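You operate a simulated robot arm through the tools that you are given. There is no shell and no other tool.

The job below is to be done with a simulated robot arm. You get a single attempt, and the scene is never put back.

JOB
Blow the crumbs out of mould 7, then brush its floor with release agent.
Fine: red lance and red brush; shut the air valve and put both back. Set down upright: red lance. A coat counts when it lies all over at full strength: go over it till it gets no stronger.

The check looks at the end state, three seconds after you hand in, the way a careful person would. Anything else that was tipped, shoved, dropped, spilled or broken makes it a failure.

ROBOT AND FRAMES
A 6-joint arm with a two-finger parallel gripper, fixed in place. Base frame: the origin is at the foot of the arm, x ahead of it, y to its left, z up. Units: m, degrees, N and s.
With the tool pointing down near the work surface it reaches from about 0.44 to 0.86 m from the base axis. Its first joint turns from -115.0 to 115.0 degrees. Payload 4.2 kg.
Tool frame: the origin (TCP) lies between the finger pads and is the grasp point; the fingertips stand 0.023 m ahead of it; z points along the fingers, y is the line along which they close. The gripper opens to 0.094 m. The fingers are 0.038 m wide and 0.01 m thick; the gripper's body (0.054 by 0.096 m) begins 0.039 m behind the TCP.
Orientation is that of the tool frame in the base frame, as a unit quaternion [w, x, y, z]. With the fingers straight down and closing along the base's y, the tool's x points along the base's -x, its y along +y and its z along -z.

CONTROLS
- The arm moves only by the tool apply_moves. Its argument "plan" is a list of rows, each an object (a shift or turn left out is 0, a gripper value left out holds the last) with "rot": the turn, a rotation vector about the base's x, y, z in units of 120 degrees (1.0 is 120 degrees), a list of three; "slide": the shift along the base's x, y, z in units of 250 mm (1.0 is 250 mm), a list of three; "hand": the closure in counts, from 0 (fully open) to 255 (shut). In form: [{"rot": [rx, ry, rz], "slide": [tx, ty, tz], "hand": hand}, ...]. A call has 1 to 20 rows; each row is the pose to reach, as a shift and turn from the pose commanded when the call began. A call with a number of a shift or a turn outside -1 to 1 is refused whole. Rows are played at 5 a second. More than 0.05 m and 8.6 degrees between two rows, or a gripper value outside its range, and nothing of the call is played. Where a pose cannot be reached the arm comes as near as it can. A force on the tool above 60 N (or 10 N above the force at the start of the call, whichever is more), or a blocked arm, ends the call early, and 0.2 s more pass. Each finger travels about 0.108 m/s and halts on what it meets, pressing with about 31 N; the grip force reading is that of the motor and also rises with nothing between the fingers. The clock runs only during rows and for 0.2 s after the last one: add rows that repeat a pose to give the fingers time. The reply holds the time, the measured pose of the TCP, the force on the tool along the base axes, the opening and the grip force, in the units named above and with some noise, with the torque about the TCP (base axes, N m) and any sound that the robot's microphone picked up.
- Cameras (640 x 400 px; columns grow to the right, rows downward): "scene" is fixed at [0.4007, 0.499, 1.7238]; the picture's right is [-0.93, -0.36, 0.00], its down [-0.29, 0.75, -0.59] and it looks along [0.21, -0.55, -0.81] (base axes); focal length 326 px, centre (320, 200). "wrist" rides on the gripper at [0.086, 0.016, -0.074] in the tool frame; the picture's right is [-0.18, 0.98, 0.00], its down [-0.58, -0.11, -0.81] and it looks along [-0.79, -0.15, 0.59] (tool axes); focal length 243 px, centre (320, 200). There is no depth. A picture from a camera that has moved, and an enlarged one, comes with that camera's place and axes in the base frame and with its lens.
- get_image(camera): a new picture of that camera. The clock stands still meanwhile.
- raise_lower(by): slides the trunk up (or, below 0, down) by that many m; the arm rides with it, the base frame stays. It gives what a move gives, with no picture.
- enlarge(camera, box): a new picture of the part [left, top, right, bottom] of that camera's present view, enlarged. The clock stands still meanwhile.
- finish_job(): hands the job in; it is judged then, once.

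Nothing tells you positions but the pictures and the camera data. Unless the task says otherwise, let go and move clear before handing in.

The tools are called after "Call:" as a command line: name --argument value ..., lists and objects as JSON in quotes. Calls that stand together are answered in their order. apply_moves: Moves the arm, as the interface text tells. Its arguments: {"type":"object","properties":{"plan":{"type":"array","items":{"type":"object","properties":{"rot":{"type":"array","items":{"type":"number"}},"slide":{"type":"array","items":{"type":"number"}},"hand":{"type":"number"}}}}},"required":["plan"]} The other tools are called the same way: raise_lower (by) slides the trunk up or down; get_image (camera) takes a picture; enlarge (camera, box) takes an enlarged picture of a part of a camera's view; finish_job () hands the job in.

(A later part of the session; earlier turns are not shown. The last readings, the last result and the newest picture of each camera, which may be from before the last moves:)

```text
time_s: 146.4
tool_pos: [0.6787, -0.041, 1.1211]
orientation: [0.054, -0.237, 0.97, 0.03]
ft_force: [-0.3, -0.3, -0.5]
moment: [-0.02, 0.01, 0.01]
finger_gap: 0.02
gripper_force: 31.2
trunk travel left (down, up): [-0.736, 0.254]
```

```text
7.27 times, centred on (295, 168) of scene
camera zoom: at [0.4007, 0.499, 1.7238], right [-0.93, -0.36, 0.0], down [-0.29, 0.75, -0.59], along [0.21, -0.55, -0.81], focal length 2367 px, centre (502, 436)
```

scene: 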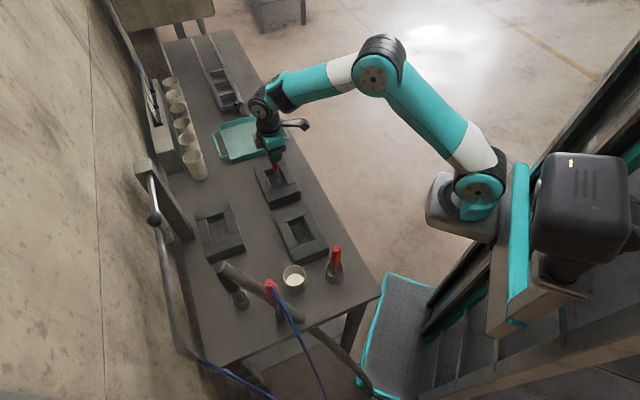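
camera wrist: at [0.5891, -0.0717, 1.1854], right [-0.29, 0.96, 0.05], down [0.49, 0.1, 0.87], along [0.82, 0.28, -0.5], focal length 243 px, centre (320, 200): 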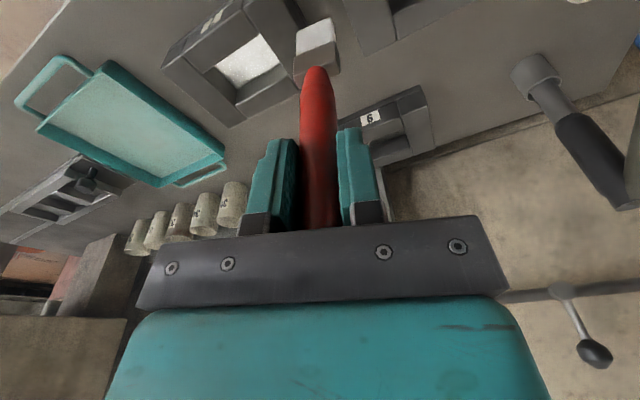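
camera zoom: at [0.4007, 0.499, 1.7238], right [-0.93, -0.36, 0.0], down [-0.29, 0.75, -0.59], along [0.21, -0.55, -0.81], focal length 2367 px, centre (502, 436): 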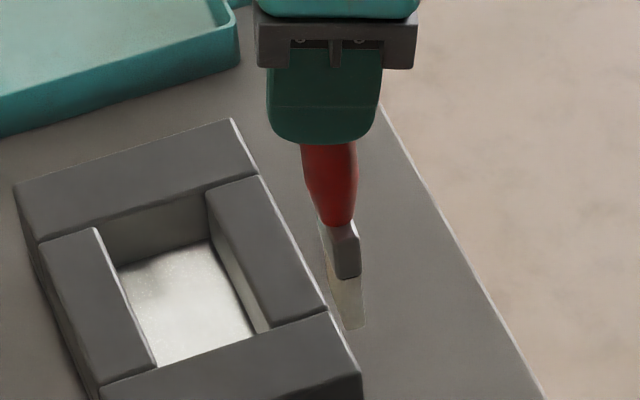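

Call:
apply_moves --plan '[{"slide": [0.13, -0.06, 0]}, {"slide": [0.26, -0.12, 0]}, {"slide": [0.393, -0.18, 0]}, {"slide": [0.393, -0.18, -0.12]}, {"slide": [0.393, -0.18, -0.24]}, {"slide": [0.393, -0.18, -0.36]}, {"slide": [0.393, -0.18, -0.44]}, {"slide": [0.393, -0.18, -0.44]}]'

Call:
enlarge --camera "scene" --box '[260, 155, 308, 195]'

Call:
enlarge --camera "wrist" --box '[220, 0, 420, 120]'

```text
time_s: 148.2
tool_pos: [0.7773, -0.0855, 1.012]
orientation: [0.055, -0.237, 0.969, 0.03]
ft_force: [0.0, 0.0, -1.4]
moment: [0.0, 0.0, -0.02]
finger_gap: 0.0202
gripper_force: 31.1
trunk travel left (down, up): [-0.736, 0.254]
```

```text
10.00 times, centred on (284, 175) of scene
camera zoom: at [0.4007, 0.499, 1.7238], right [-0.93, -0.36, 0.0], down [-0.29, 0.75, -0.59], along [0.21, -0.55, -0.81], focal length 3255 px, centre (680, 450)
```

zoom: 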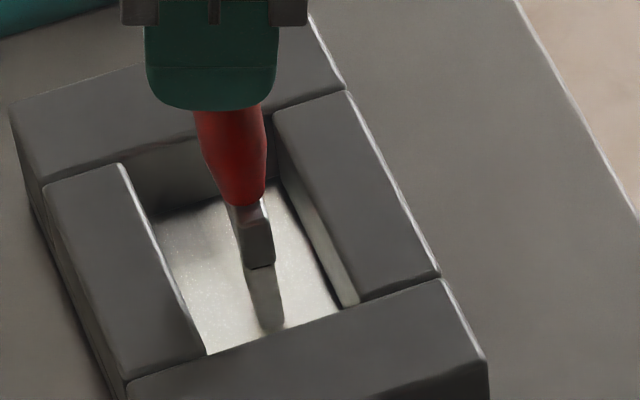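

```text
3.20 times, centred on (320, 60) of wrist
camera zoom: at [0.6881, -0.1163, 1.0755], right [-0.29, 0.96, 0.05], down [0.49, 0.1, 0.87], along [0.82, 0.28, -0.5], focal length 776 px, centre (320, 648)
```

zoom: 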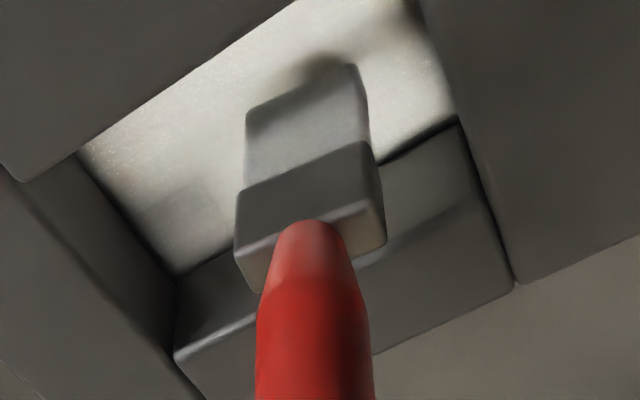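

Call:
apply_moves --plan '[{"slide": [0, 0, -0.02]}, {"slide": [0, 0, -0.036]}, {"slide": [0, 0, -0.036]}]'

Call:
apply_moves --plan '[{"slide": [0, 0, -0.006]}, {"slide": [0, 0, -0.006]}]'

Call:
apply_moves --plan '[{"slide": [0, 0, -0.006]}, {"slide": [0, 0, -0.006]}]'

```text
time_s: 149.1
tool_pos: [0.778, -0.0854, 1.0027]
orientation: [0.055, -0.236, 0.97, 0.029]
ft_force: [-0.6, 0.6, -0.5]
moment: [-0.01, 0.0, 0.05]
finger_gap: 0.02
gripper_force: 30.7
trunk travel left (down, up): [-0.736, 0.254]
```

```text
time_s: 149.7
tool_pos: [0.7767, -0.0858, 1.0007]
orientation: [0.054, -0.237, 0.97, 0.03]
ft_force: [0.5, -0.2, -0.2]
moment: [-0.03, -0.02, -0.02]
finger_gap: 0.0201
gripper_force: 31.1
trunk travel left (down, up): [-0.736, 0.254]
```

```text
time_s: 150.2
tool_pos: [0.7773, -0.0857, 0.9981]
orientation: [0.054, -0.237, 0.97, 0.029]
ft_force: [0.1, 0.4, 0.2]
moment: [0.01, 0.01, 0.02]
finger_gap: 0.02
gripper_force: 30.9
trunk travel left (down, up): [-0.736, 0.254]
```

Call:
apply_moves --plan '[{"slide": [0, 0, -0.005]}, {"slide": [0, 0, -0.005]}]'

Call:
apply_moves --plan '[{"slide": [0, 0, -0.004]}, {"slide": [0, 0, -0.004]}]'

Call:
apply_moves --plan '[{"slide": [0, 0, -0.004]}, {"slide": [0, 0, -0.004]}]'

```text
time_s: 150.8
tool_pos: [0.7767, -0.0854, 0.9979]
orientation: [0.054, -0.236, 0.97, 0.029]
ft_force: [-0.2, 0.9, 1.8]
moment: [0.04, -0.01, 0.02]
finger_gap: 0.0202
gripper_force: 30.8
trunk travel left (down, up): [-0.736, 0.254]
```

```text
time_s: 151.4
tool_pos: [0.7767, -0.0846, 0.9985]
orientation: [0.057, -0.236, 0.97, 0.029]
ft_force: [2.0, 0.4, 10.6]
moment: [-0.09, -0.33, 0.02]
finger_gap: 0.0201
gripper_force: 31.1
trunk travel left (down, up): [-0.736, 0.254]
```

```text
time_s: 152.1
tool_pos: [0.7773, -0.0839, 0.9983]
orientation: [0.055, -0.236, 0.97, 0.03]
ft_force: [0.9, 0.1, 19.6]
moment: [-0.27, -0.24, -0.01]
finger_gap: 0.02
gripper_force: 31.4
trunk travel left (down, up): [-0.736, 0.254]
```

Contact re-established. Now a full raster over the floor.

Call:
apply_moves --plan '[{"slide": [0, 0, 0.006]}, {"slide": [0.0368, -0.0368, 0.006]}, {"slide": [0.0877, -0.0877, 0.006]}, {"slide": [0.0368, -0.0368, 0.006]}, {"slide": [-0.017, 0.017, 0.006]}, {"slide": [-0.0679, 0.0679, 0.006]}, {"slide": [-0.0905, 0.0453, 0.006]}, {"slide": [-0.0396, -0.0056, 0.006]}, {"slide": [0.0142, -0.0594, 0.006]}, {"slide": [0.0651, -0.1103, 0.006]}, {"slide": [0.0453, -0.1301, 0.006]}, {"slide": [-0.0056, -0.0792, 0.006]}, {"slide": [-0.0594, -0.0254, 0.006]}, {"slide": [-0.017, 0.017, 0.006]}, {"slide": [0.0368, -0.0368, 0.006]}, {"slide": [0.0877, -0.0877, 0.006]}]'

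Call:
enlarge --camera "scene" --box '[260, 155, 308, 195]'

Call:
enlarge --camera "wrist" --box '[220, 0, 420, 120]'

```text
time_s: 155.4
tool_pos: [0.7993, -0.1085, 0.9988]
orientation: [0.054, -0.237, 0.97, 0.03]
ft_force: [-0.4, 0.2, 0.2]
moment: [-0.01, 0.0, 0.02]
finger_gap: 0.02
gripper_force: 30.8
trunk travel left (down, up): [-0.736, 0.254]
```

```text
10.00 times, centred on (284, 175) of scene
camera zoom: at [0.4007, 0.499, 1.7238], right [-0.93, -0.36, 0.0], down [-0.29, 0.75, -0.59], along [0.21, -0.55, -0.81], focal length 3255 px, centre (680, 450)
```

zoom: 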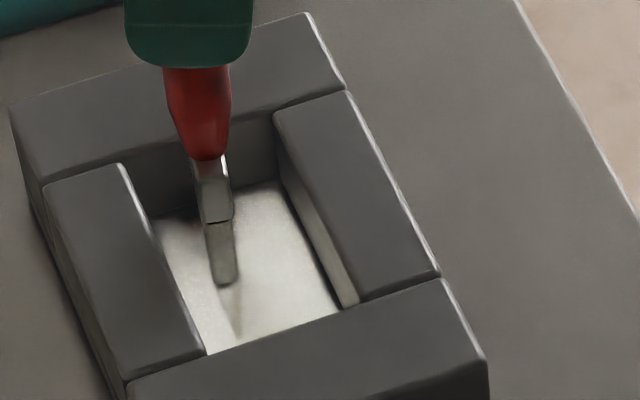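

```text
3.20 times, centred on (320, 60) of wrist
camera zoom: at [0.7089, -0.1397, 1.0627], right [-0.29, 0.95, 0.05], down [0.49, 0.1, 0.87], along [0.82, 0.28, -0.5], focal length 776 px, centre (320, 648)
```

zoom: 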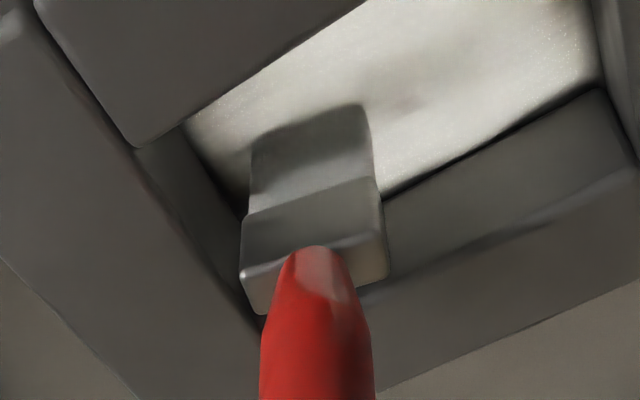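

Call:
apply_moves --plan '[{"slide": [0, 0, -0.008]}, {"slide": [0.0226, 0.0226, -0.008]}, {"slide": [-0.0283, 0.0735, -0.008]}, {"slide": [-0.082, 0.1272, -0.008]}, {"slide": [-0.1329, 0.1781, -0.008]}, {"slide": [-0.1131, 0.1979, -0.008]}, {"slide": [-0.0622, 0.147, -0.008]}, {"slide": [-0.0085, 0.0933, -0.008]}, {"slide": [0.0424, 0.0424, -0.008]}, {"slide": [0, 0, -0.008]}, {"slide": [-0.0226, -0.0226, -0.008]}, {"slide": [-0.0396, -0.0396, -0.008]}, {"slide": [-0.0905, 0.0113, -0.008]}, {"slide": [-0.0396, -0.0396, -0.008]}, {"slide": [0, 0, -0.008]}, {"slide": [0.0226, 0.0226, -0.008]}, {"slide": [0.0424, 0.0424, -0.008]}, {"slide": [0, 0, -0.008]}]'

Call:
enlarge --camera "scene" --box '[260, 155, 308, 195]'

Call:
enlarge --camera "wrist" --box '[220, 0, 420, 120]'

```text
time_s: 159.2
tool_pos: [0.8005, -0.1068, 0.9957]
orientation: [0.054, -0.236, 0.97, 0.029]
ft_force: [0.5, 0.4, -1.3]
moment: [0.02, 0.03, 0.01]
finger_gap: 0.0202
gripper_force: 31.2
trunk travel left (down, up): [-0.736, 0.254]
```

```text
10.00 times, centred on (284, 175) of scene
camera zoom: at [0.4007, 0.499, 1.7238], right [-0.93, -0.36, 0.0], down [-0.29, 0.75, -0.59], along [0.21, -0.55, -0.81], focal length 3255 px, centre (680, 450)
```

zoom: 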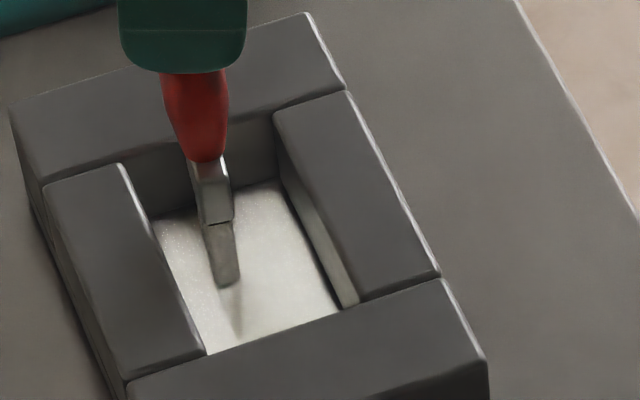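

```text
3.20 times, centred on (320, 60) of wrist
camera zoom: at [0.7103, -0.1381, 1.0614], right [-0.29, 0.95, 0.05], down [0.49, 0.1, 0.87], along [0.82, 0.28, -0.5], focal length 776 px, centre (320, 648)
```

zoom: 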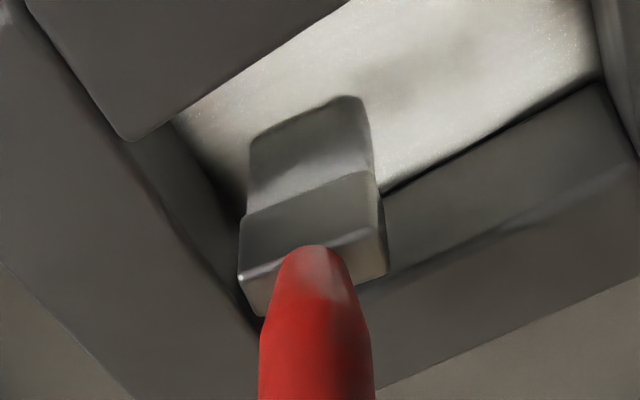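

Lifting clear to inspect the coat without the brush's shadow.

Call:
apply_moves --plan '[{"slide": [-0.02, 0.02, 0.1]}, {"slide": [-0.04, 0.04, 0.26]}, {"slide": [-0.16, 0.1, 0.4]}, {"slide": [-0.3, 0.16, 0.5]}, {"slide": [-0.44, 0.22, 0.5]}, {"slide": [-0.55, 0.27, 0.5]}, {"slide": [-0.55, 0.27, 0.5]}]'

Call:
enlarge --camera "scene" --box '[260, 155, 308, 195]'

Call:
get_image --camera "wrist"

Call:
enlarge --camera "wrist" --box '[170, 0, 330, 120]'

```text
time_s: 160.8
tool_pos: [0.6602, -0.0402, 1.1206]
orientation: [0.055, -0.236, 0.97, 0.029]
ft_force: [0.0, -0.5, 0.3]
moment: [0.02, -0.01, 0.0]
finger_gap: 0.02
gripper_force: 31.5
trunk travel left (down, up): [-0.736, 0.254]
```

```text
10.00 times, centred on (284, 175) of scene
camera zoom: at [0.4007, 0.499, 1.7238], right [-0.93, -0.36, 0.0], down [-0.29, 0.75, -0.59], along [0.21, -0.55, -0.81], focal length 3255 px, centre (680, 450)
```

zoom: 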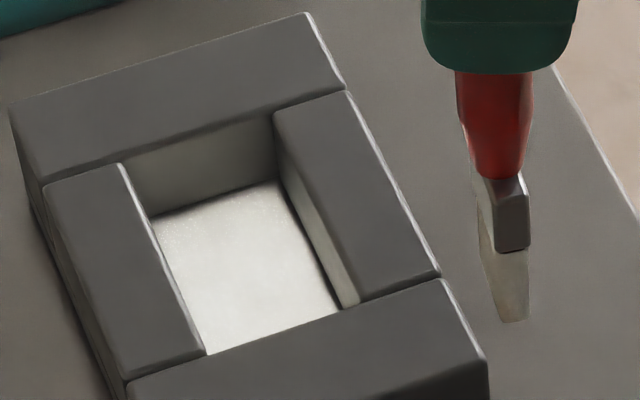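

```text
taken
camera wrist: at [0.5705, -0.0704, 1.1843], right [-0.29, 0.96, 0.05], down [0.49, 0.1, 0.87], along [0.82, 0.28, -0.5], focal length 243 px, centre (320, 200)
```

wrist: 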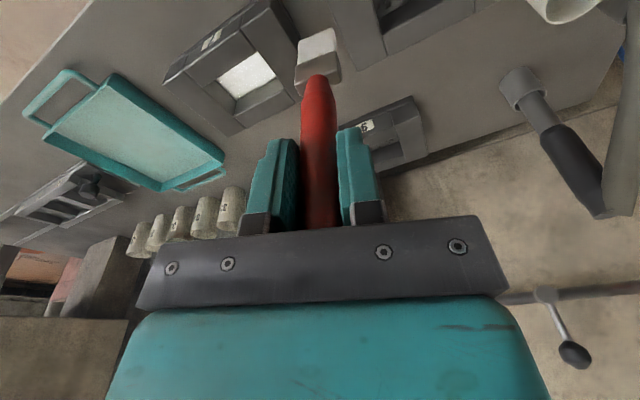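

```text
3.33 times, centred on (250, 60) of wrist
camera zoom: at [0.5705, -0.0704, 1.1843], right [-0.29, 0.96, 0.05], down [0.49, 0.1, 0.87], along [0.82, 0.28, -0.5], focal length 809 px, centre (553, 667)
```

zoom: 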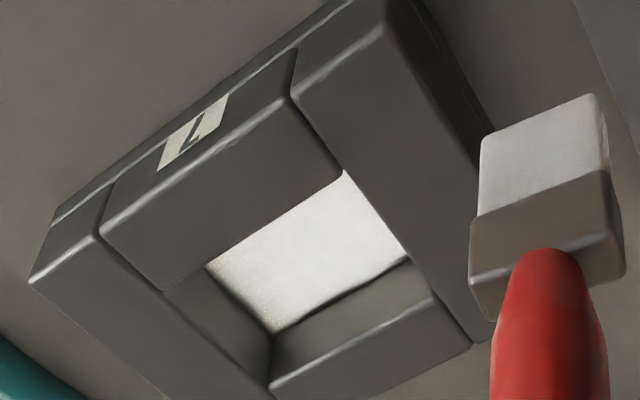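

The coat looks nearly uniform, only a touch weaker along the tray-end wall. One more full pass, with emphasis on the edges, until there is no change.

Call:
apply_moves --plan '[{"slide": [0.15, -0.06, 0]}, {"slide": [0.3, -0.12, 0]}, {"slide": [0.467, -0.179, 0]}, {"slide": [0.467, -0.179, -0.14]}, {"slide": [0.467, -0.179, -0.28]}, {"slide": [0.467, -0.179, -0.4]}, {"slide": [0.467, -0.179, -0.47]}, {"slide": [0.467, -0.179, -0.495]}, {"slide": [0.467, -0.179, -0.495]}]'

Call:
apply_moves --plan '[{"slide": [0, 0, -0.006]}, {"slide": [0, 0, -0.006]}]'

Call:
apply_moves --plan '[{"slide": [0, 0, -0.005]}, {"slide": [0, 0, -0.005]}]'

```text
time_s: 162.8
tool_pos: [0.7788, -0.0848, 0.9978]
orientation: [0.054, -0.236, 0.97, 0.029]
ft_force: [-0.8, 0.0, -0.1]
moment: [-0.01, 0.0, 0.0]
finger_gap: 0.0201
gripper_force: 31.4
trunk travel left (down, up): [-0.736, 0.254]
```

```text
time_s: 163.4
tool_pos: [0.7791, -0.0839, 0.996]
orientation: [0.054, -0.237, 0.97, 0.03]
ft_force: [-0.4, -0.4, -0.2]
moment: [0.0, -0.04, 0.01]
finger_gap: 0.0202
gripper_force: 31.3
trunk travel left (down, up): [-0.736, 0.254]
```

```text
time_s: 164.1
tool_pos: [0.78, -0.0846, 0.9952]
orientation: [0.054, -0.236, 0.97, 0.029]
ft_force: [-1.1, -0.2, 6.6]
moment: [-0.01, 0.15, -0.02]
finger_gap: 0.02
gripper_force: 30.9
trunk travel left (down, up): [-0.736, 0.254]
```

Call:
apply_moves --plan '[{"slide": [0.0452, -0.0452, 0]}, {"slide": [0.0905, -0.0905, 0]}, {"slide": [0.0679, -0.1131, 0]}, {"slide": [0.0452, -0.1357, -0.001]}, {"slide": [-0.0057, -0.0848, -0.001]}, {"slide": [-0.0622, -0.0283, -0.001]}, {"slide": [-0.1188, 0.0283, -0.002]}, {"slide": [-0.0905, 0.0566, -0.002]}, {"slide": [-0.0339, 0, -0.002]}, {"slide": [0.0226, -0.0566, -0.003]}, {"slide": [0.0735, -0.1075, -0.003]}, {"slide": [0.1018, -0.0792, -0.003]}, {"slide": [0.0509, -0.0283, -0.004]}, {"slide": [-0.0057, 0.0283, -0.004]}, {"slide": [-0.0622, 0.0848, -0.004]}, {"slide": [-0.0382, 0.1089, -0.005]}, {"slide": [0.0184, 0.0523, -0.005]}, {"slide": [0.0749, -0.0042, -0.005]}, {"slide": [0.1258, -0.0551, -0.006]}, {"slide": [0.0905, -0.0905, -0.006]}]'

Call:
enlarge --camera "wrist" --box '[220, 0, 420, 120]'

```text
time_s: 168.2
tool_pos: [0.8009, -0.1065, 0.992]
orientation: [0.054, -0.238, 0.969, 0.029]
ft_force: [1.8, -0.1, 4.5]
moment: [-0.18, -0.27, 0.03]
finger_gap: 0.0195
gripper_force: 30.8
trunk travel left (down, up): [-0.736, 0.254]
```

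```text
3.20 times, centred on (320, 60) of wrist
camera zoom: at [0.7113, -0.1379, 1.0565], right [-0.29, 0.95, 0.05], down [0.49, 0.1, 0.87], along [0.82, 0.28, -0.5], focal length 776 px, centre (320, 648)
```

zoom: 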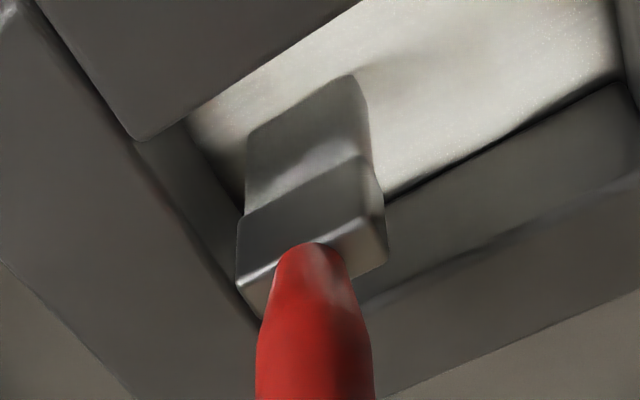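

There is still about 1 cm of room towards the tray-end wall. I'll brush that end strip specifically.

Call:
apply_moves --plan '[{"slide": [0.015, -0.015, 0]}, {"slide": [0.0283, -0.0283, 0]}, {"slide": [0.0057, -0.0509, 0]}, {"slide": [-0.017, -0.0735, 0]}, {"slide": [0.0057, -0.0509, 0]}, {"slide": [0.0283, -0.0283, -0.002]}, {"slide": [0.0453, -0.0113, -0.002]}, {"slide": [0.0622, 0.0057, -0.002]}, {"slide": [0.0453, -0.0113, -0.002]}, {"slide": [0.0283, -0.0283, -0.002]}, {"slide": [0.0057, -0.0509, -0.003]}, {"slide": [-0.017, -0.0735, -0.003]}, {"slide": [0.0057, -0.0509, -0.003]}, {"slide": [0.0283, -0.0283, -0.003]}, {"slide": [0.0622, 0.0057, -0.004]}, {"slide": [0.0283, -0.0283, -0.004]}]'

Call:
enlarge --camera "wrist" --box '[220, 0, 420, 120]'

Call:
enlarge --camera "scene" --box '[260, 155, 308, 195]'

```text
time_s: 171.7
tool_pos: [0.8096, -0.1129, 0.9927]
orientation: [0.054, -0.238, 0.969, 0.029]
ft_force: [-4.6, 12.2, 0.6]
moment: [1.13, 0.58, 0.03]
finger_gap: 0.0205
gripper_force: 31.0
trunk travel left (down, up): [-0.736, 0.254]
```

```text
3.20 times, centred on (320, 60) of wrist
camera zoom: at [0.7204, -0.1444, 1.0576], right [-0.29, 0.95, 0.05], down [0.49, 0.1, 0.87], along [0.82, 0.28, -0.5], focal length 776 px, centre (320, 648)
```

zoom: 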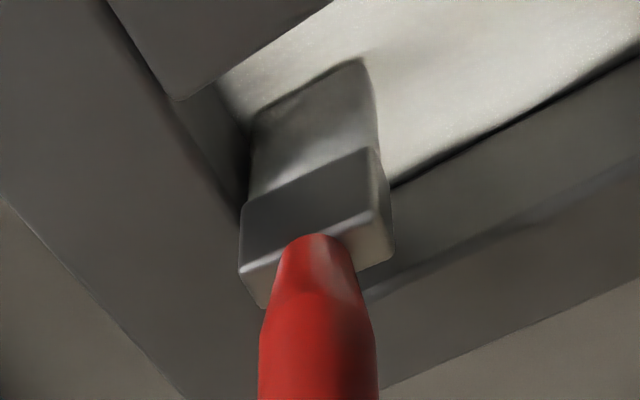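

```text
10.00 times, centred on (284, 175) of scene
camera zoom: at [0.4007, 0.499, 1.7238], right [-0.93, -0.36, 0.0], down [-0.29, 0.75, -0.59], along [0.21, -0.55, -0.81], focal length 3255 px, centre (680, 450)
```

zoom: 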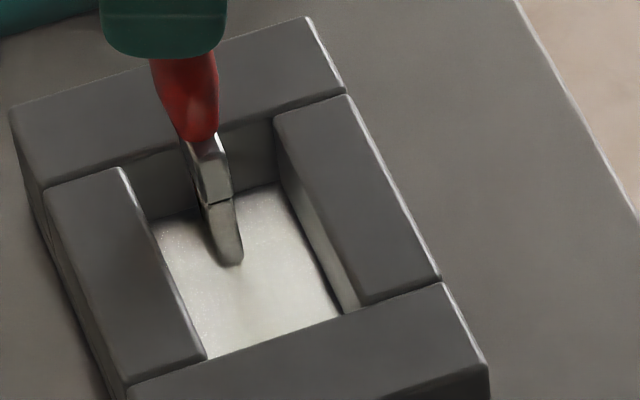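

The brush touches the end wall now, so the strip is covered. I lift off gently and inspect, keeping clear of the walls.

Call:
apply_moves --plan '[{"slide": [-0.02, 0.02, 0.004]}, {"slide": [-0.03, 0.03, 0.06]}, {"slide": [-0.05, 0.05, 0.2]}, {"slide": [-0.16, 0.1, 0.36]}, {"slide": [-0.3, 0.16, 0.5]}, {"slide": [-0.44, 0.22, 0.5]}, {"slide": [-0.58, 0.28, 0.5]}, {"slide": [-0.58, 0.28, 0.5]}]'

Call:
enlarge --camera "scene" --box '[260, 155, 308, 195]'

Call:
enlarge --camera "wrist" --box '[170, 0, 330, 120]'

Call:
enlarge --camera "scene" --box '[240, 155, 320, 205]'

```text
refused: row 4 steps farther than a row can; nothing moved
```

```text
10.00 times, centred on (284, 175) of scene
camera zoom: at [0.4007, 0.499, 1.7238], right [-0.93, -0.36, 0.0], down [-0.29, 0.75, -0.59], along [0.21, -0.55, -0.81], focal length 3255 px, centre (680, 450)
```

zoom: 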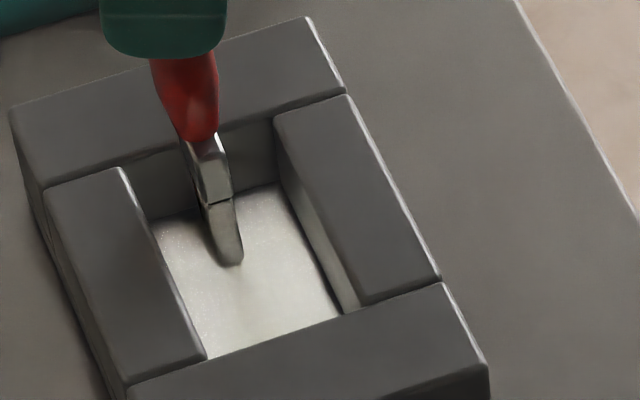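

```text
3.33 times, centred on (250, 60) of wrist
camera zoom: at [0.7204, -0.1444, 1.0576], right [-0.29, 0.95, 0.05], down [0.49, 0.1, 0.87], along [0.82, 0.28, -0.5], focal length 809 px, centre (553, 667)
```

zoom: 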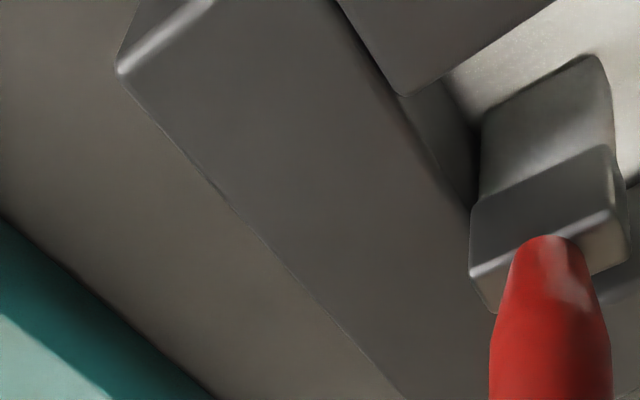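

```text
8.00 times, centred on (280, 180) of scene
camera zoom: at [0.4007, 0.499, 1.7238], right [-0.93, -0.36, 0.0], down [-0.29, 0.75, -0.59], along [0.21, -0.55, -0.81], focal length 2604 px, centre (640, 360)
```

zoom: 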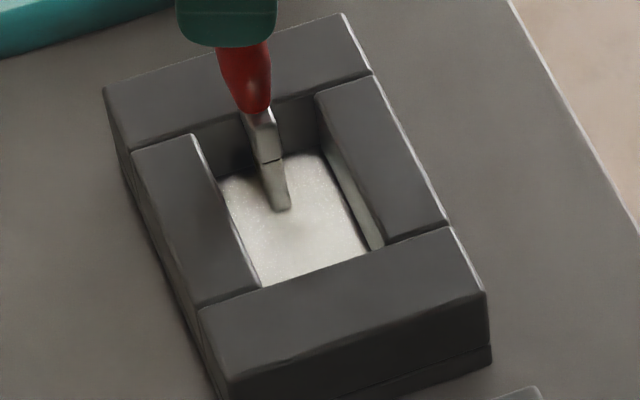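

Call:
apply_moves --plan '[{"slide": [-0.02, 0.02, 0.004]}, {"slide": [-0.03, 0.03, 0.06]}, {"slide": [-0.05, 0.05, 0.2]}, {"slide": [-0.06, 0.06, 0.36]}, {"slide": [-0.16, 0.1, 0.5]}, {"slide": [-0.3, 0.16, 0.5]}, {"slide": [-0.44, 0.22, 0.5]}, {"slide": [-0.58, 0.28, 0.5]}, {"slide": [-0.58, 0.28, 0.5]}]'

Call:
enlarge --camera "scene" --box '[260, 155, 308, 195]'

Call:
enlarge --camera "wrist" --box '[170, 0, 330, 120]'

```text
time_s: 173.7
tool_pos: [0.6636, -0.0457, 1.1175]
orientation: [0.054, -0.236, 0.97, 0.029]
ft_force: [0.3, -0.7, -1.2]
moment: [0.02, -0.01, 0.02]
finger_gap: 0.02
gripper_force: 30.3
trunk travel left (down, up): [-0.736, 0.254]
```

```text
10.00 times, centred on (284, 175) of scene
camera zoom: at [0.4007, 0.499, 1.7238], right [-0.93, -0.36, 0.0], down [-0.29, 0.75, -0.59], along [0.21, -0.55, -0.81], focal length 3255 px, centre (680, 450)
```

zoom: 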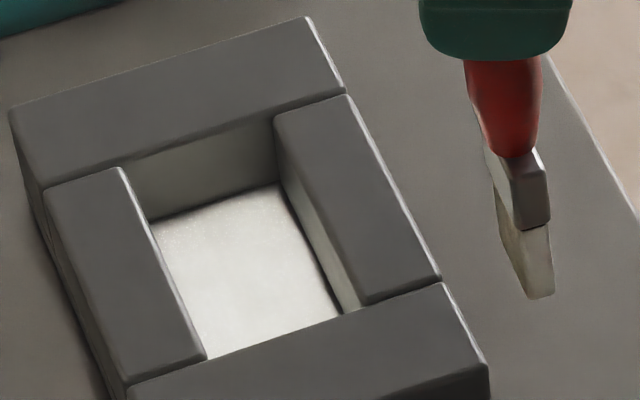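

```text
3.33 times, centred on (250, 60) of wrist
camera zoom: at [0.5738, -0.0764, 1.1821], right [-0.29, 0.96, 0.05], down [0.49, 0.1, 0.87], along [0.82, 0.28, -0.5], focal length 809 px, centre (553, 667)
```

zoom: 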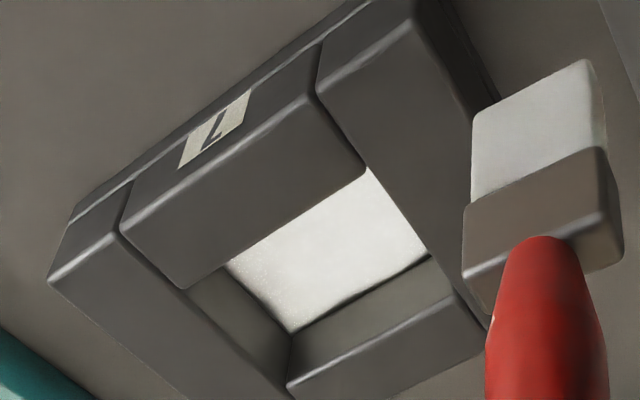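

Call:
enlarge --camera "wrist" --box '[222, 30, 286, 90]'

Call:
enlarge --camera "scene" --box '[272, 170, 296, 192]'

```text
6.67 times, centred on (254, 60) of wrist
camera zoom: at [0.5738, -0.0764, 1.1821], right [-0.29, 0.96, 0.05], down [0.49, 0.1, 0.87], along [0.82, 0.28, -0.5], focal length 1618 px, centre (760, 1133)
```

zoom: 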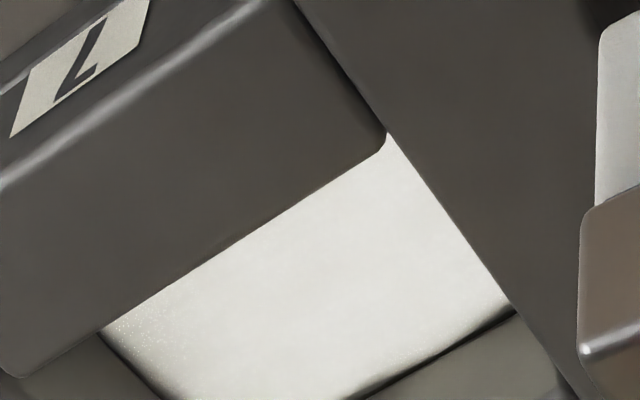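

```text
16.00 times, centred on (284, 181) of scene
camera zoom: at [0.4007, 0.499, 1.7238], right [-0.93, -0.36, 0.0], down [-0.29, 0.75, -0.59], along [0.21, -0.55, -0.81], focal length 5208 px, centre (896, 504)
```

zoom: 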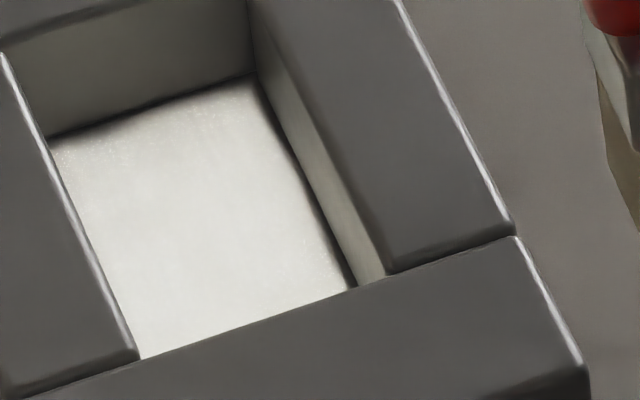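

Everything is uniformly white except a slightly speckled sliver right at the tray-end wall. I'll give that edge another gentle pass.

Call:
apply_moves --plan '[{"slide": [0.17, -0.08, 0]}, {"slide": [0.34, -0.16, 0]}, {"slide": [0.48, -0.22, 0]}, {"slide": [0.552, -0.256, -0.1]}, {"slide": [0.552, -0.256, -0.24]}, {"slide": [0.552, -0.256, -0.38]}, {"slide": [0.552, -0.256, -0.47]}, {"slide": [0.552, -0.256, -0.495]}, {"slide": [0.552, -0.256, -0.495]}]'

Call:
apply_moves --plan '[{"slide": [0, 0, -0.006]}, {"slide": [0, 0, -0.006]}]'

Call:
enlarge --camera "wrist" --box '[220, 0, 420, 120]'

```text
time_s: 175.7
tool_pos: [0.8025, -0.1072, 0.9924]
orientation: [0.054, -0.237, 0.97, 0.029]
ft_force: [0.0, 0.4, -0.1]
moment: [-0.04, -0.01, 0.04]
finger_gap: 0.0199
gripper_force: 31.2
trunk travel left (down, up): [-0.736, 0.254]
```

```text
time_s: 176.2
tool_pos: [0.8024, -0.1077, 0.9924]
orientation: [0.055, -0.237, 0.97, 0.029]
ft_force: [-1.3, 0.9, 3.7]
moment: [0.04, 0.01, 0.04]
finger_gap: 0.02
gripper_force: 31.2
trunk travel left (down, up): [-0.736, 0.254]
```

```text
3.20 times, centred on (320, 60) of wrist
camera zoom: at [0.7125, -0.139, 1.0566], right [-0.29, 0.95, 0.05], down [0.49, 0.1, 0.87], along [0.82, 0.28, -0.5], focal length 776 px, centre (320, 648)
```

zoom: 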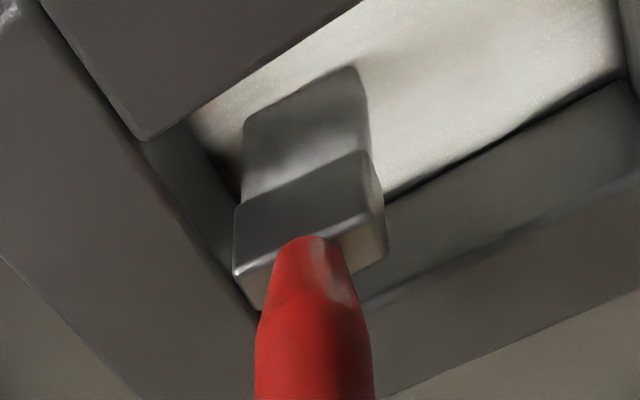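

Call:
apply_moves --plan '[{"slide": [0.01, -0.01, 0]}, {"slide": [0.0184, -0.0184, 0]}, {"slide": [0.0014, -0.0354, 0]}, {"slide": [-0.0156, -0.0524, 0]}, {"slide": [-0.0268, -0.0636, -0.001]}, {"slide": [-0.0156, -0.0524, -0.001]}, {"slide": [0.0014, -0.0354, -0.001]}, {"slide": [0.0184, -0.0184, -0.001]}, {"slide": [0.0354, -0.0014, -0.002]}, {"slide": [0.0524, 0.0156, -0.002]}, {"slide": [0.0354, -0.0014, -0.002]}, {"slide": [0.0184, -0.0184, -0.002]}, {"slide": [0.0014, -0.0354, -0.003]}, {"slide": [-0.0156, -0.0524, -0.003]}, {"slide": [0.0014, -0.0354, -0.003]}, {"slide": [0.0184, -0.0184, -0.003]}, {"slide": [0.0354, -0.0014, -0.003]}, {"slide": [0.0524, 0.0156, -0.003]}, {"slide": [0.0354, -0.0014, -0.003]}, {"slide": [0.0127, -0.0127, -0.003]}]'

Call:
enlarge --camera "scene" --box '[272, 170, 296, 192]'

```text
time_s: 180.4
tool_pos: [0.8058, -0.11, 0.9929]
orientation: [0.056, -0.237, 0.97, 0.028]
ft_force: [4.6, 3.5, 16.8]
moment: [0.25, -0.75, 0.08]
finger_gap: 0.02
gripper_force: 30.9
trunk travel left (down, up): [-0.736, 0.254]
```

```text
16.00 times, centred on (284, 181) of scene
camera zoom: at [0.4007, 0.499, 1.7238], right [-0.93, -0.36, 0.0], down [-0.29, 0.75, -0.59], along [0.21, -0.55, -0.81], focal length 5208 px, centre (896, 504)
```

zoom: 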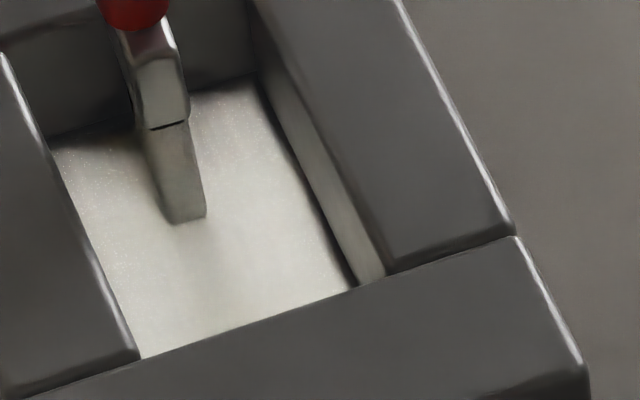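

Call:
apply_moves --plan '[{"slide": [0, 0, 0.004]}, {"slide": [-0.0255, -0.0255, 0.004]}, {"slide": [-0.0509, -0.0509, 0.004]}, {"slide": [-0.1089, 0.0071, 0.004]}, {"slide": [-0.1669, 0.065, 0.003]}, {"slide": [-0.2263, 0.1244, 0.003]}, {"slide": [-0.2008, 0.1499, 0.003]}, {"slide": [-0.1414, 0.0905, 0.002]}, {"slide": [-0.0834, 0.0325, 0.002]}, {"slide": [-0.0255, -0.0255, 0.002]}, {"slide": [0.0057, 0.0057, 0.002]}, {"slide": [-0.0523, 0.0636, 0.001]}, {"slide": [-0.1103, 0.1216, 0.001]}, {"slide": [-0.1697, 0.181, 0.001]}, {"slide": [-0.14, 0.2107, 0.001]}, {"slide": [-0.0806, 0.1513, 0.001]}, {"slide": [-0.0226, 0.0933, 0]}, {"slide": [0.0354, 0.0354, 0]}, {"slide": [0, 0, 0]}]'

Call:
apply_moves --plan '[{"slide": [-0.02, 0.02, 0.01]}, {"slide": [-0.03, 0.03, 0.08]}, {"slide": [-0.05, 0.05, 0.22]}, {"slide": [-0.06, 0.06, 0.38]}, {"slide": [-0.16, 0.1, 0.5]}, {"slide": [-0.3, 0.16, 0.5]}, {"slide": [-0.44, 0.22, 0.5]}, {"slide": [-0.58, 0.28, 0.5]}, {"slide": [-0.58, 0.28, 0.5]}]'

Call:
enlarge --camera "wrist" --box '[222, 30, 286, 90]'

Call:
enlarge --camera "scene" --box '[272, 170, 296, 192]'

Call:
get_image --camera "wrist"

```text
time_s: 184.4
tool_pos: [0.8072, -0.1119, 0.9906]
orientation: [0.055, -0.237, 0.97, 0.029]
ft_force: [3.0, 2.8, 14.6]
moment: [0.23, -0.49, 0.04]
finger_gap: 0.0201
gripper_force: 31.5
trunk travel left (down, up): [-0.736, 0.254]
```

```text
time_s: 186.4
tool_pos: [0.6604, -0.0426, 1.1132]
orientation: [0.054, -0.236, 0.97, 0.029]
ft_force: [-1.1, 0.5, -0.4]
moment: [0.03, 0.02, 0.0]
finger_gap: 0.0202
gripper_force: 31.4
trunk travel left (down, up): [-0.736, 0.254]
```

```text
6.67 times, centred on (254, 60) of wrist
camera zoom: at [0.5722, -0.0735, 1.1771], right [-0.29, 0.96, 0.05], down [0.49, 0.1, 0.87], along [0.82, 0.28, -0.5], focal length 1618 px, centre (760, 1133)
```

zoom: 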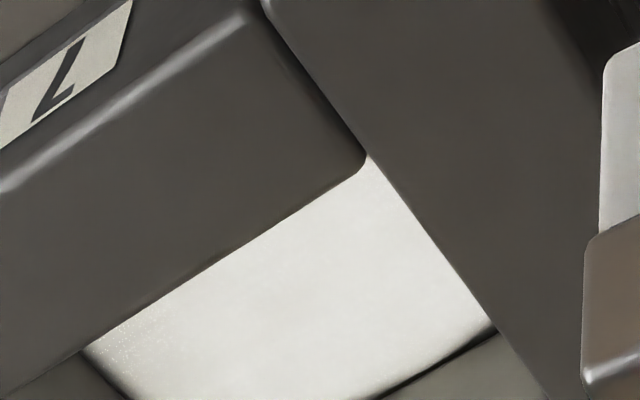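

```text
16.00 times, centred on (284, 181) of scene
camera zoom: at [0.4007, 0.499, 1.7238], right [-0.93, -0.36, 0.0], down [-0.29, 0.75, -0.59], along [0.21, -0.55, -0.81], focal length 5208 px, centre (896, 504)
```

zoom: 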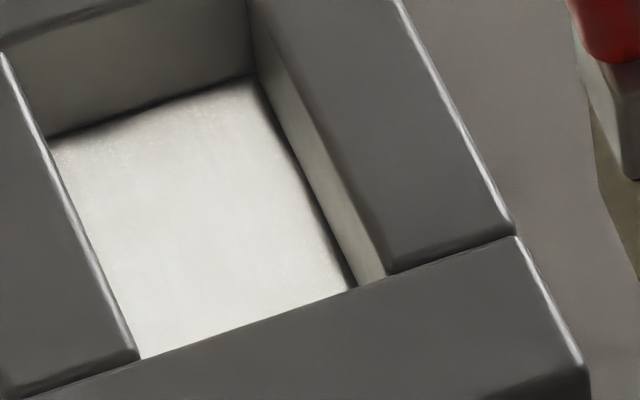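

```text
taken
camera wrist: at [0.5722, -0.0735, 1.1771], right [-0.29, 0.96, 0.05], down [0.49, 0.1, 0.87], along [0.82, 0.28, -0.5], focal length 243 px, centre (320, 200)
```

wrist: 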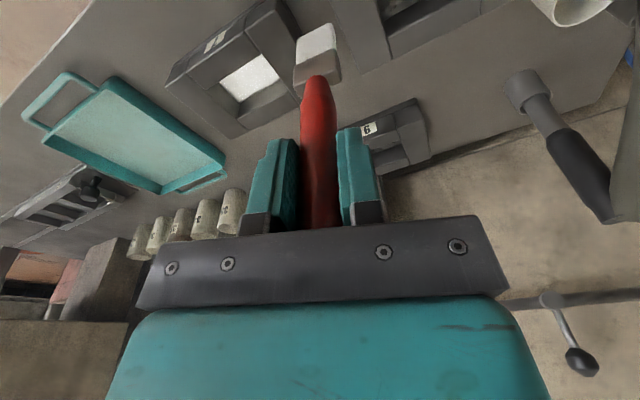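

No further change from the last pass, so the coat is full and even. Now I carry the brush back along the lane to its pot.

Call:
apply_moves --plan '[{"slide": [0.118, 0.106, 0.06]}, {"slide": [0.236, 0.212, 0.08]}, {"slide": [0.354, 0.318, 0.08]}, {"slide": [0.47, 0.425, 0.08]}, {"slide": [0.366, 0.529, 0.08]}, {"slide": [0.262, 0.633, 0.08]}, {"slide": [0.158, 0.738, 0.08]}, {"slide": [0.158, 0.738, 0.08]}]'

Call:
apply_moves --plan '[{"slide": [-0.09, 0.093, 0], "rot": [0, 0, -0.056]}, {"slide": [-0.18, 0.186, 0], "rot": [0, 0, -0.112]}, {"slide": [-0.27, 0.27, 0], "rot": [0, 0, -0.168]}, {"slide": [-0.34, 0.27, 0], "rot": [0, 0, -0.224]}, {"slide": [-0.4, 0.255, 0], "rot": [0, 0, -0.28]}, {"slide": [-0.44, 0.25, 0], "rot": [0, 0, -0.336]}, {"slide": [-0.456, 0.246, 0], "rot": [0, 0, -0.392]}, {"slide": [-0.456, 0.246, 0], "rot": [0, 0, -0.392]}]'

Call:
get_image --camera "wrist"

Call:
enlarge --camera "scene" --box '[240, 220, 340, 300]'

```text
time_s: 188.2
tool_pos: [0.6982, 0.1425, 1.1354]
orientation: [0.053, -0.236, 0.97, 0.029]
ft_force: [-0.2, 0.4, 0.0]
moment: [0.0, 0.01, -0.01]
finger_gap: 0.0202
gripper_force: 31.0
trunk travel left (down, up): [-0.736, 0.254]
```

```text
time_s: 190.1
tool_pos: [0.5847, 0.2052, 1.1352]
orientation: [0.061, 0.171, 0.983, 0.005]
ft_force: [0.5, 0.2, -0.4]
moment: [-0.02, -0.01, 0.0]
finger_gap: 0.0201
gripper_force: 31.1
trunk travel left (down, up): [-0.736, 0.254]
```

```text
taken
camera wrist: at [0.5009, 0.2505, 1.2], right [0.5, 0.86, 0.05], down [0.41, -0.29, 0.87], along [0.76, -0.41, -0.5], focal length 243 px, centre (320, 200)
```

wrist: 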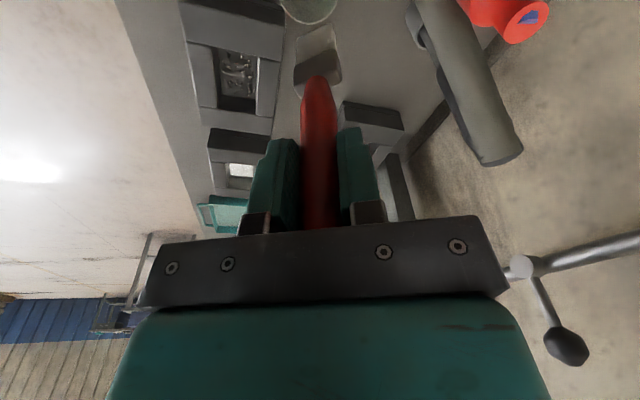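

```text
5.00 times, centred on (290, 260) of scene
camera zoom: at [0.4007, 0.499, 1.7238], right [-0.93, -0.36, 0.0], down [-0.29, 0.75, -0.59], along [0.21, -0.55, -0.81], focal length 1627 px, centre (470, -100)
```

zoom: 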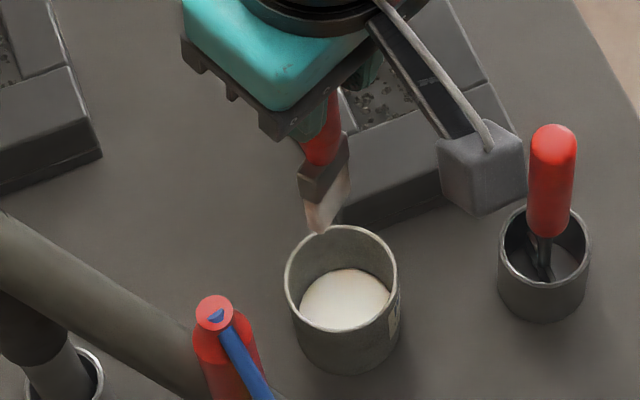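

Call:
enlarge --camera "wrist" --box '[250, 0, 390, 110]'

Call:
enlarge --camera "scene" --box '[270, 235, 320, 300]'

```text
3.64 times, centred on (320, 55) of wrist
camera zoom: at [0.5009, 0.2505, 1.2], right [0.5, 0.86, 0.05], down [0.41, -0.29, 0.87], along [0.76, -0.41, -0.5], focal length 882 px, centre (320, 727)
```

zoom: 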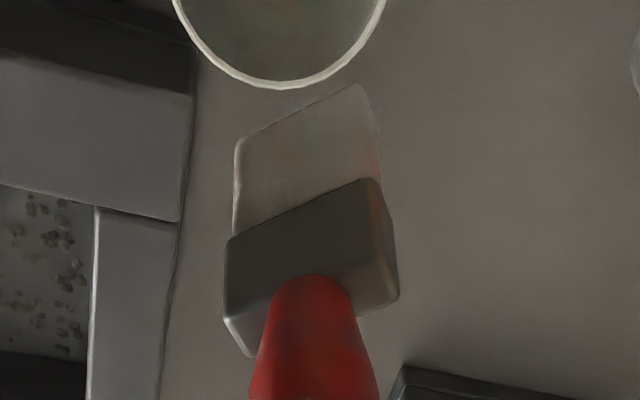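

```text
6.15 times, centred on (295, 268) of scene
camera zoom: at [0.4007, 0.499, 1.7238], right [-0.93, -0.36, 0.0], down [-0.29, 0.75, -0.59], along [0.21, -0.55, -0.81], focal length 2003 px, centre (474, -215)
```

zoom: 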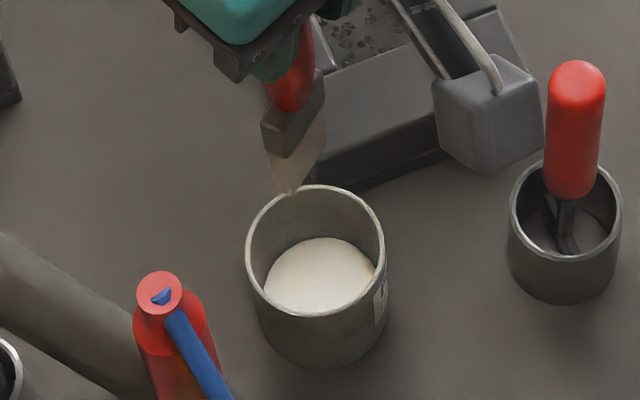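

The tip lines up with the pot to within a few millimetres. Shifting slightly and lowering it in.

Call:
apply_moves --plan '[{"slide": [-0.016, -0.01, -0.06]}, {"slide": [-0.016, -0.01, -0.14]}, {"slide": [-0.016, -0.01, -0.22]}, {"slide": [-0.016, -0.01, -0.26]}, {"slide": [-0.016, -0.01, -0.26]}]'

Call:
enlarge --camera "scene" --box '[270, 235, 320, 300]'

Call:
enlarge --camera "wrist" --box '[250, 0, 390, 110]'

```text
time_s: 191.2
tool_pos: [0.5805, 0.2041, 1.0702]
orientation: [0.061, 0.17, 0.984, 0.006]
ft_force: [0.3, -0.1, -2.1]
moment: [-0.02, -0.01, -0.01]
finger_gap: 0.0198
gripper_force: 31.3
trunk travel left (down, up): [-0.736, 0.254]
```

```text
6.15 times, centred on (295, 268) of scene
camera zoom: at [0.4007, 0.499, 1.7238], right [-0.93, -0.36, 0.0], down [-0.29, 0.75, -0.59], along [0.21, -0.55, -0.81], focal length 2003 px, centre (474, -215)
```

zoom: 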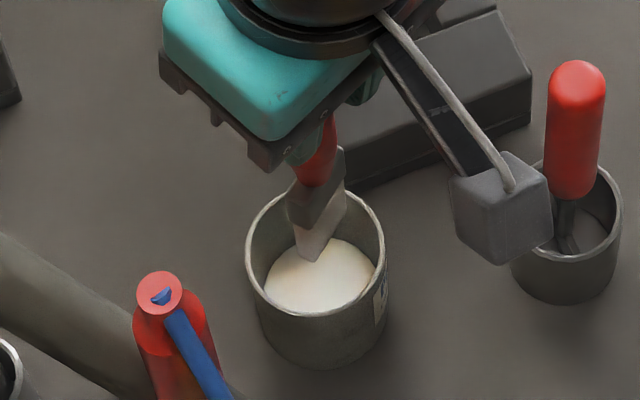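

```text
3.64 times, centred on (320, 55) of wrist
camera zoom: at [0.4969, 0.2486, 1.1352], right [0.5, 0.86, 0.05], down [0.41, -0.29, 0.87], along [0.76, -0.41, -0.5], focal length 882 px, centre (320, 727)
```

zoom: 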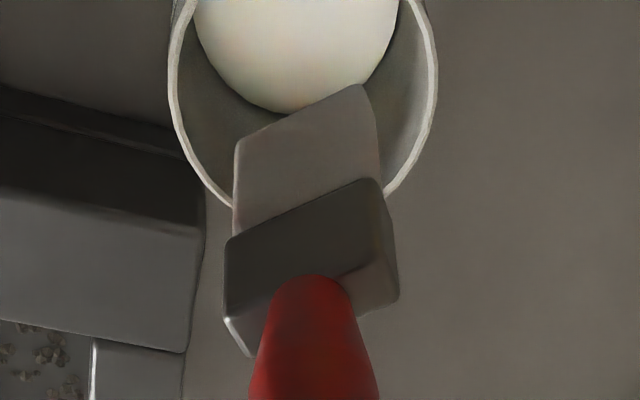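

Call:
apply_moves --plan '[{"slide": [0.004, 0, -0.08]}, {"slide": [0.006, 0, -0.16]}, {"slide": [0.006, 0, -0.22]}, {"slide": [0.006, 0, -0.25]}, {"slide": [0.006, 0, -0.25]}]'

Call:
enlarge --camera "scene" --box '[270, 235, 320, 300]'

Call:
enlarge --camera "wrist" --box '[250, 0, 390, 110]'

```text
time_s: 192.4
tool_pos: [0.5839, 0.2008, 1.0075]
orientation: [0.061, 0.17, 0.983, 0.005]
ft_force: [-0.4, -0.2, -1.1]
moment: [0.03, 0.0, -0.03]
finger_gap: 0.0204
gripper_force: 30.6
trunk travel left (down, up): [-0.736, 0.254]
```

```text
6.15 times, centred on (295, 268) of scene
camera zoom: at [0.4007, 0.499, 1.7238], right [-0.93, -0.36, 0.0], down [-0.29, 0.75, -0.59], along [0.21, -0.55, -0.81], focal length 2003 px, centre (474, -215)
```

zoom: 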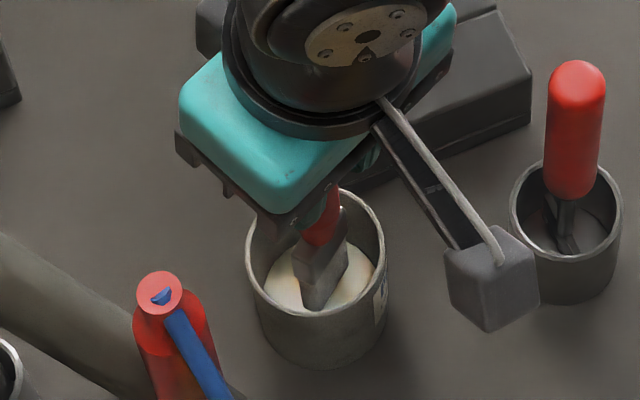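

```text
3.64 times, centred on (320, 55) of wrist
camera zoom: at [0.5002, 0.2471, 1.072], right [0.5, 0.86, 0.05], down [0.41, -0.29, 0.87], along [0.76, -0.41, -0.5], focal length 882 px, centre (320, 727)
```

zoom: 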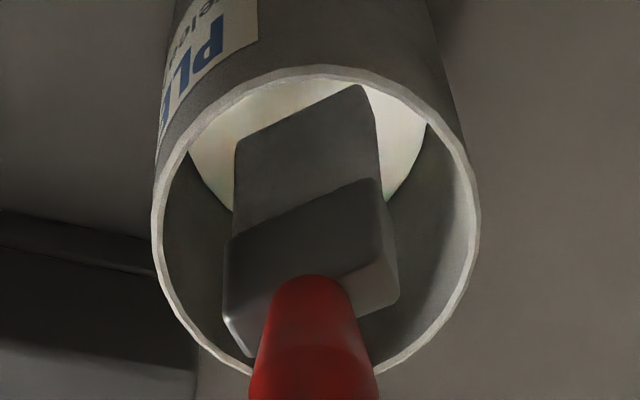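

Call:
apply_moves --plan '[{"slide": [0.002, 0.006, -0.02]}, {"slide": [0.002, 0.008, -0.04]}, {"slide": [0.002, 0.008, -0.04]}]'

Call:
apply_moves --plan '[{"slide": [0, 0, -0.008]}, {"slide": [0, 0, -0.012]}, {"slide": [0, 0, -0.012]}]'

```text
time_s: 193.2
tool_pos: [0.5824, 0.2038, 0.9981]
orientation: [0.062, 0.17, 0.983, 0.006]
ft_force: [0.1, -0.9, 0.3]
moment: [0.01, -0.03, -0.01]
finger_gap: 0.0203
gripper_force: 31.0
trunk travel left (down, up): [-0.736, 0.254]
```

```text
time_s: 194.1
tool_pos: [0.5817, 0.2037, 0.9946]
orientation: [0.062, 0.17, 0.983, 0.005]
ft_force: [0.3, -0.6, 0.8]
moment: [-0.03, -0.02, -0.02]
finger_gap: 0.0203
gripper_force: 30.8
trunk travel left (down, up): [-0.736, 0.254]
```

Call:
apply_moves --plan '[{"slide": [0, 0, -0.006]}, {"slide": [0, 0, -0.006]}]'

Call:
apply_moves --plan '[{"slide": [0, 0, -0.005]}, {"slide": [0, 0, -0.005]}]'

Call:
enlarge --camera "scene" --box '[270, 235, 320, 300]'

```text
time_s: 194.7
tool_pos: [0.5822, 0.2039, 0.9944]
orientation: [0.061, 0.171, 0.983, 0.006]
ft_force: [-0.4, -1.5, 17.0]
moment: [-0.37, 0.15, 0.01]
finger_gap: 0.0202
gripper_force: 30.8
trunk travel left (down, up): [-0.736, 0.254]
```

```text
time_s: 195.2
tool_pos: [0.5821, 0.2031, 0.995]
orientation: [0.064, 0.17, 0.983, 0.008]
ft_force: [0.1, -0.2, 30.8]
moment: [-0.36, -0.08, 0.02]
finger_gap: 0.0202
gripper_force: 30.6
trunk travel left (down, up): [-0.736, 0.254]
```

```text
6.15 times, centred on (295, 268) of scene
camera zoom: at [0.4007, 0.499, 1.7238], right [-0.93, -0.36, 0.0], down [-0.29, 0.75, -0.59], along [0.21, -0.55, -0.81], focal length 2003 px, centre (474, -215)
```

zoom: 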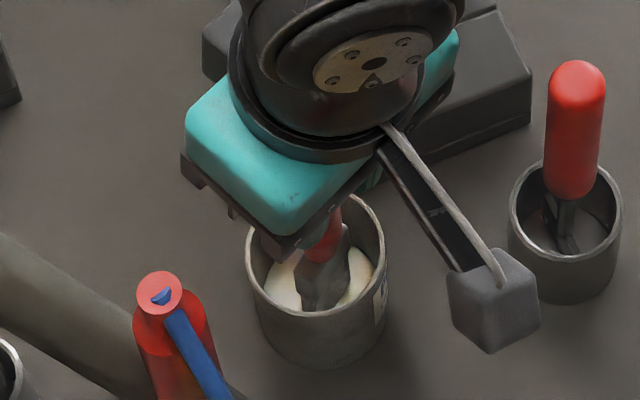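

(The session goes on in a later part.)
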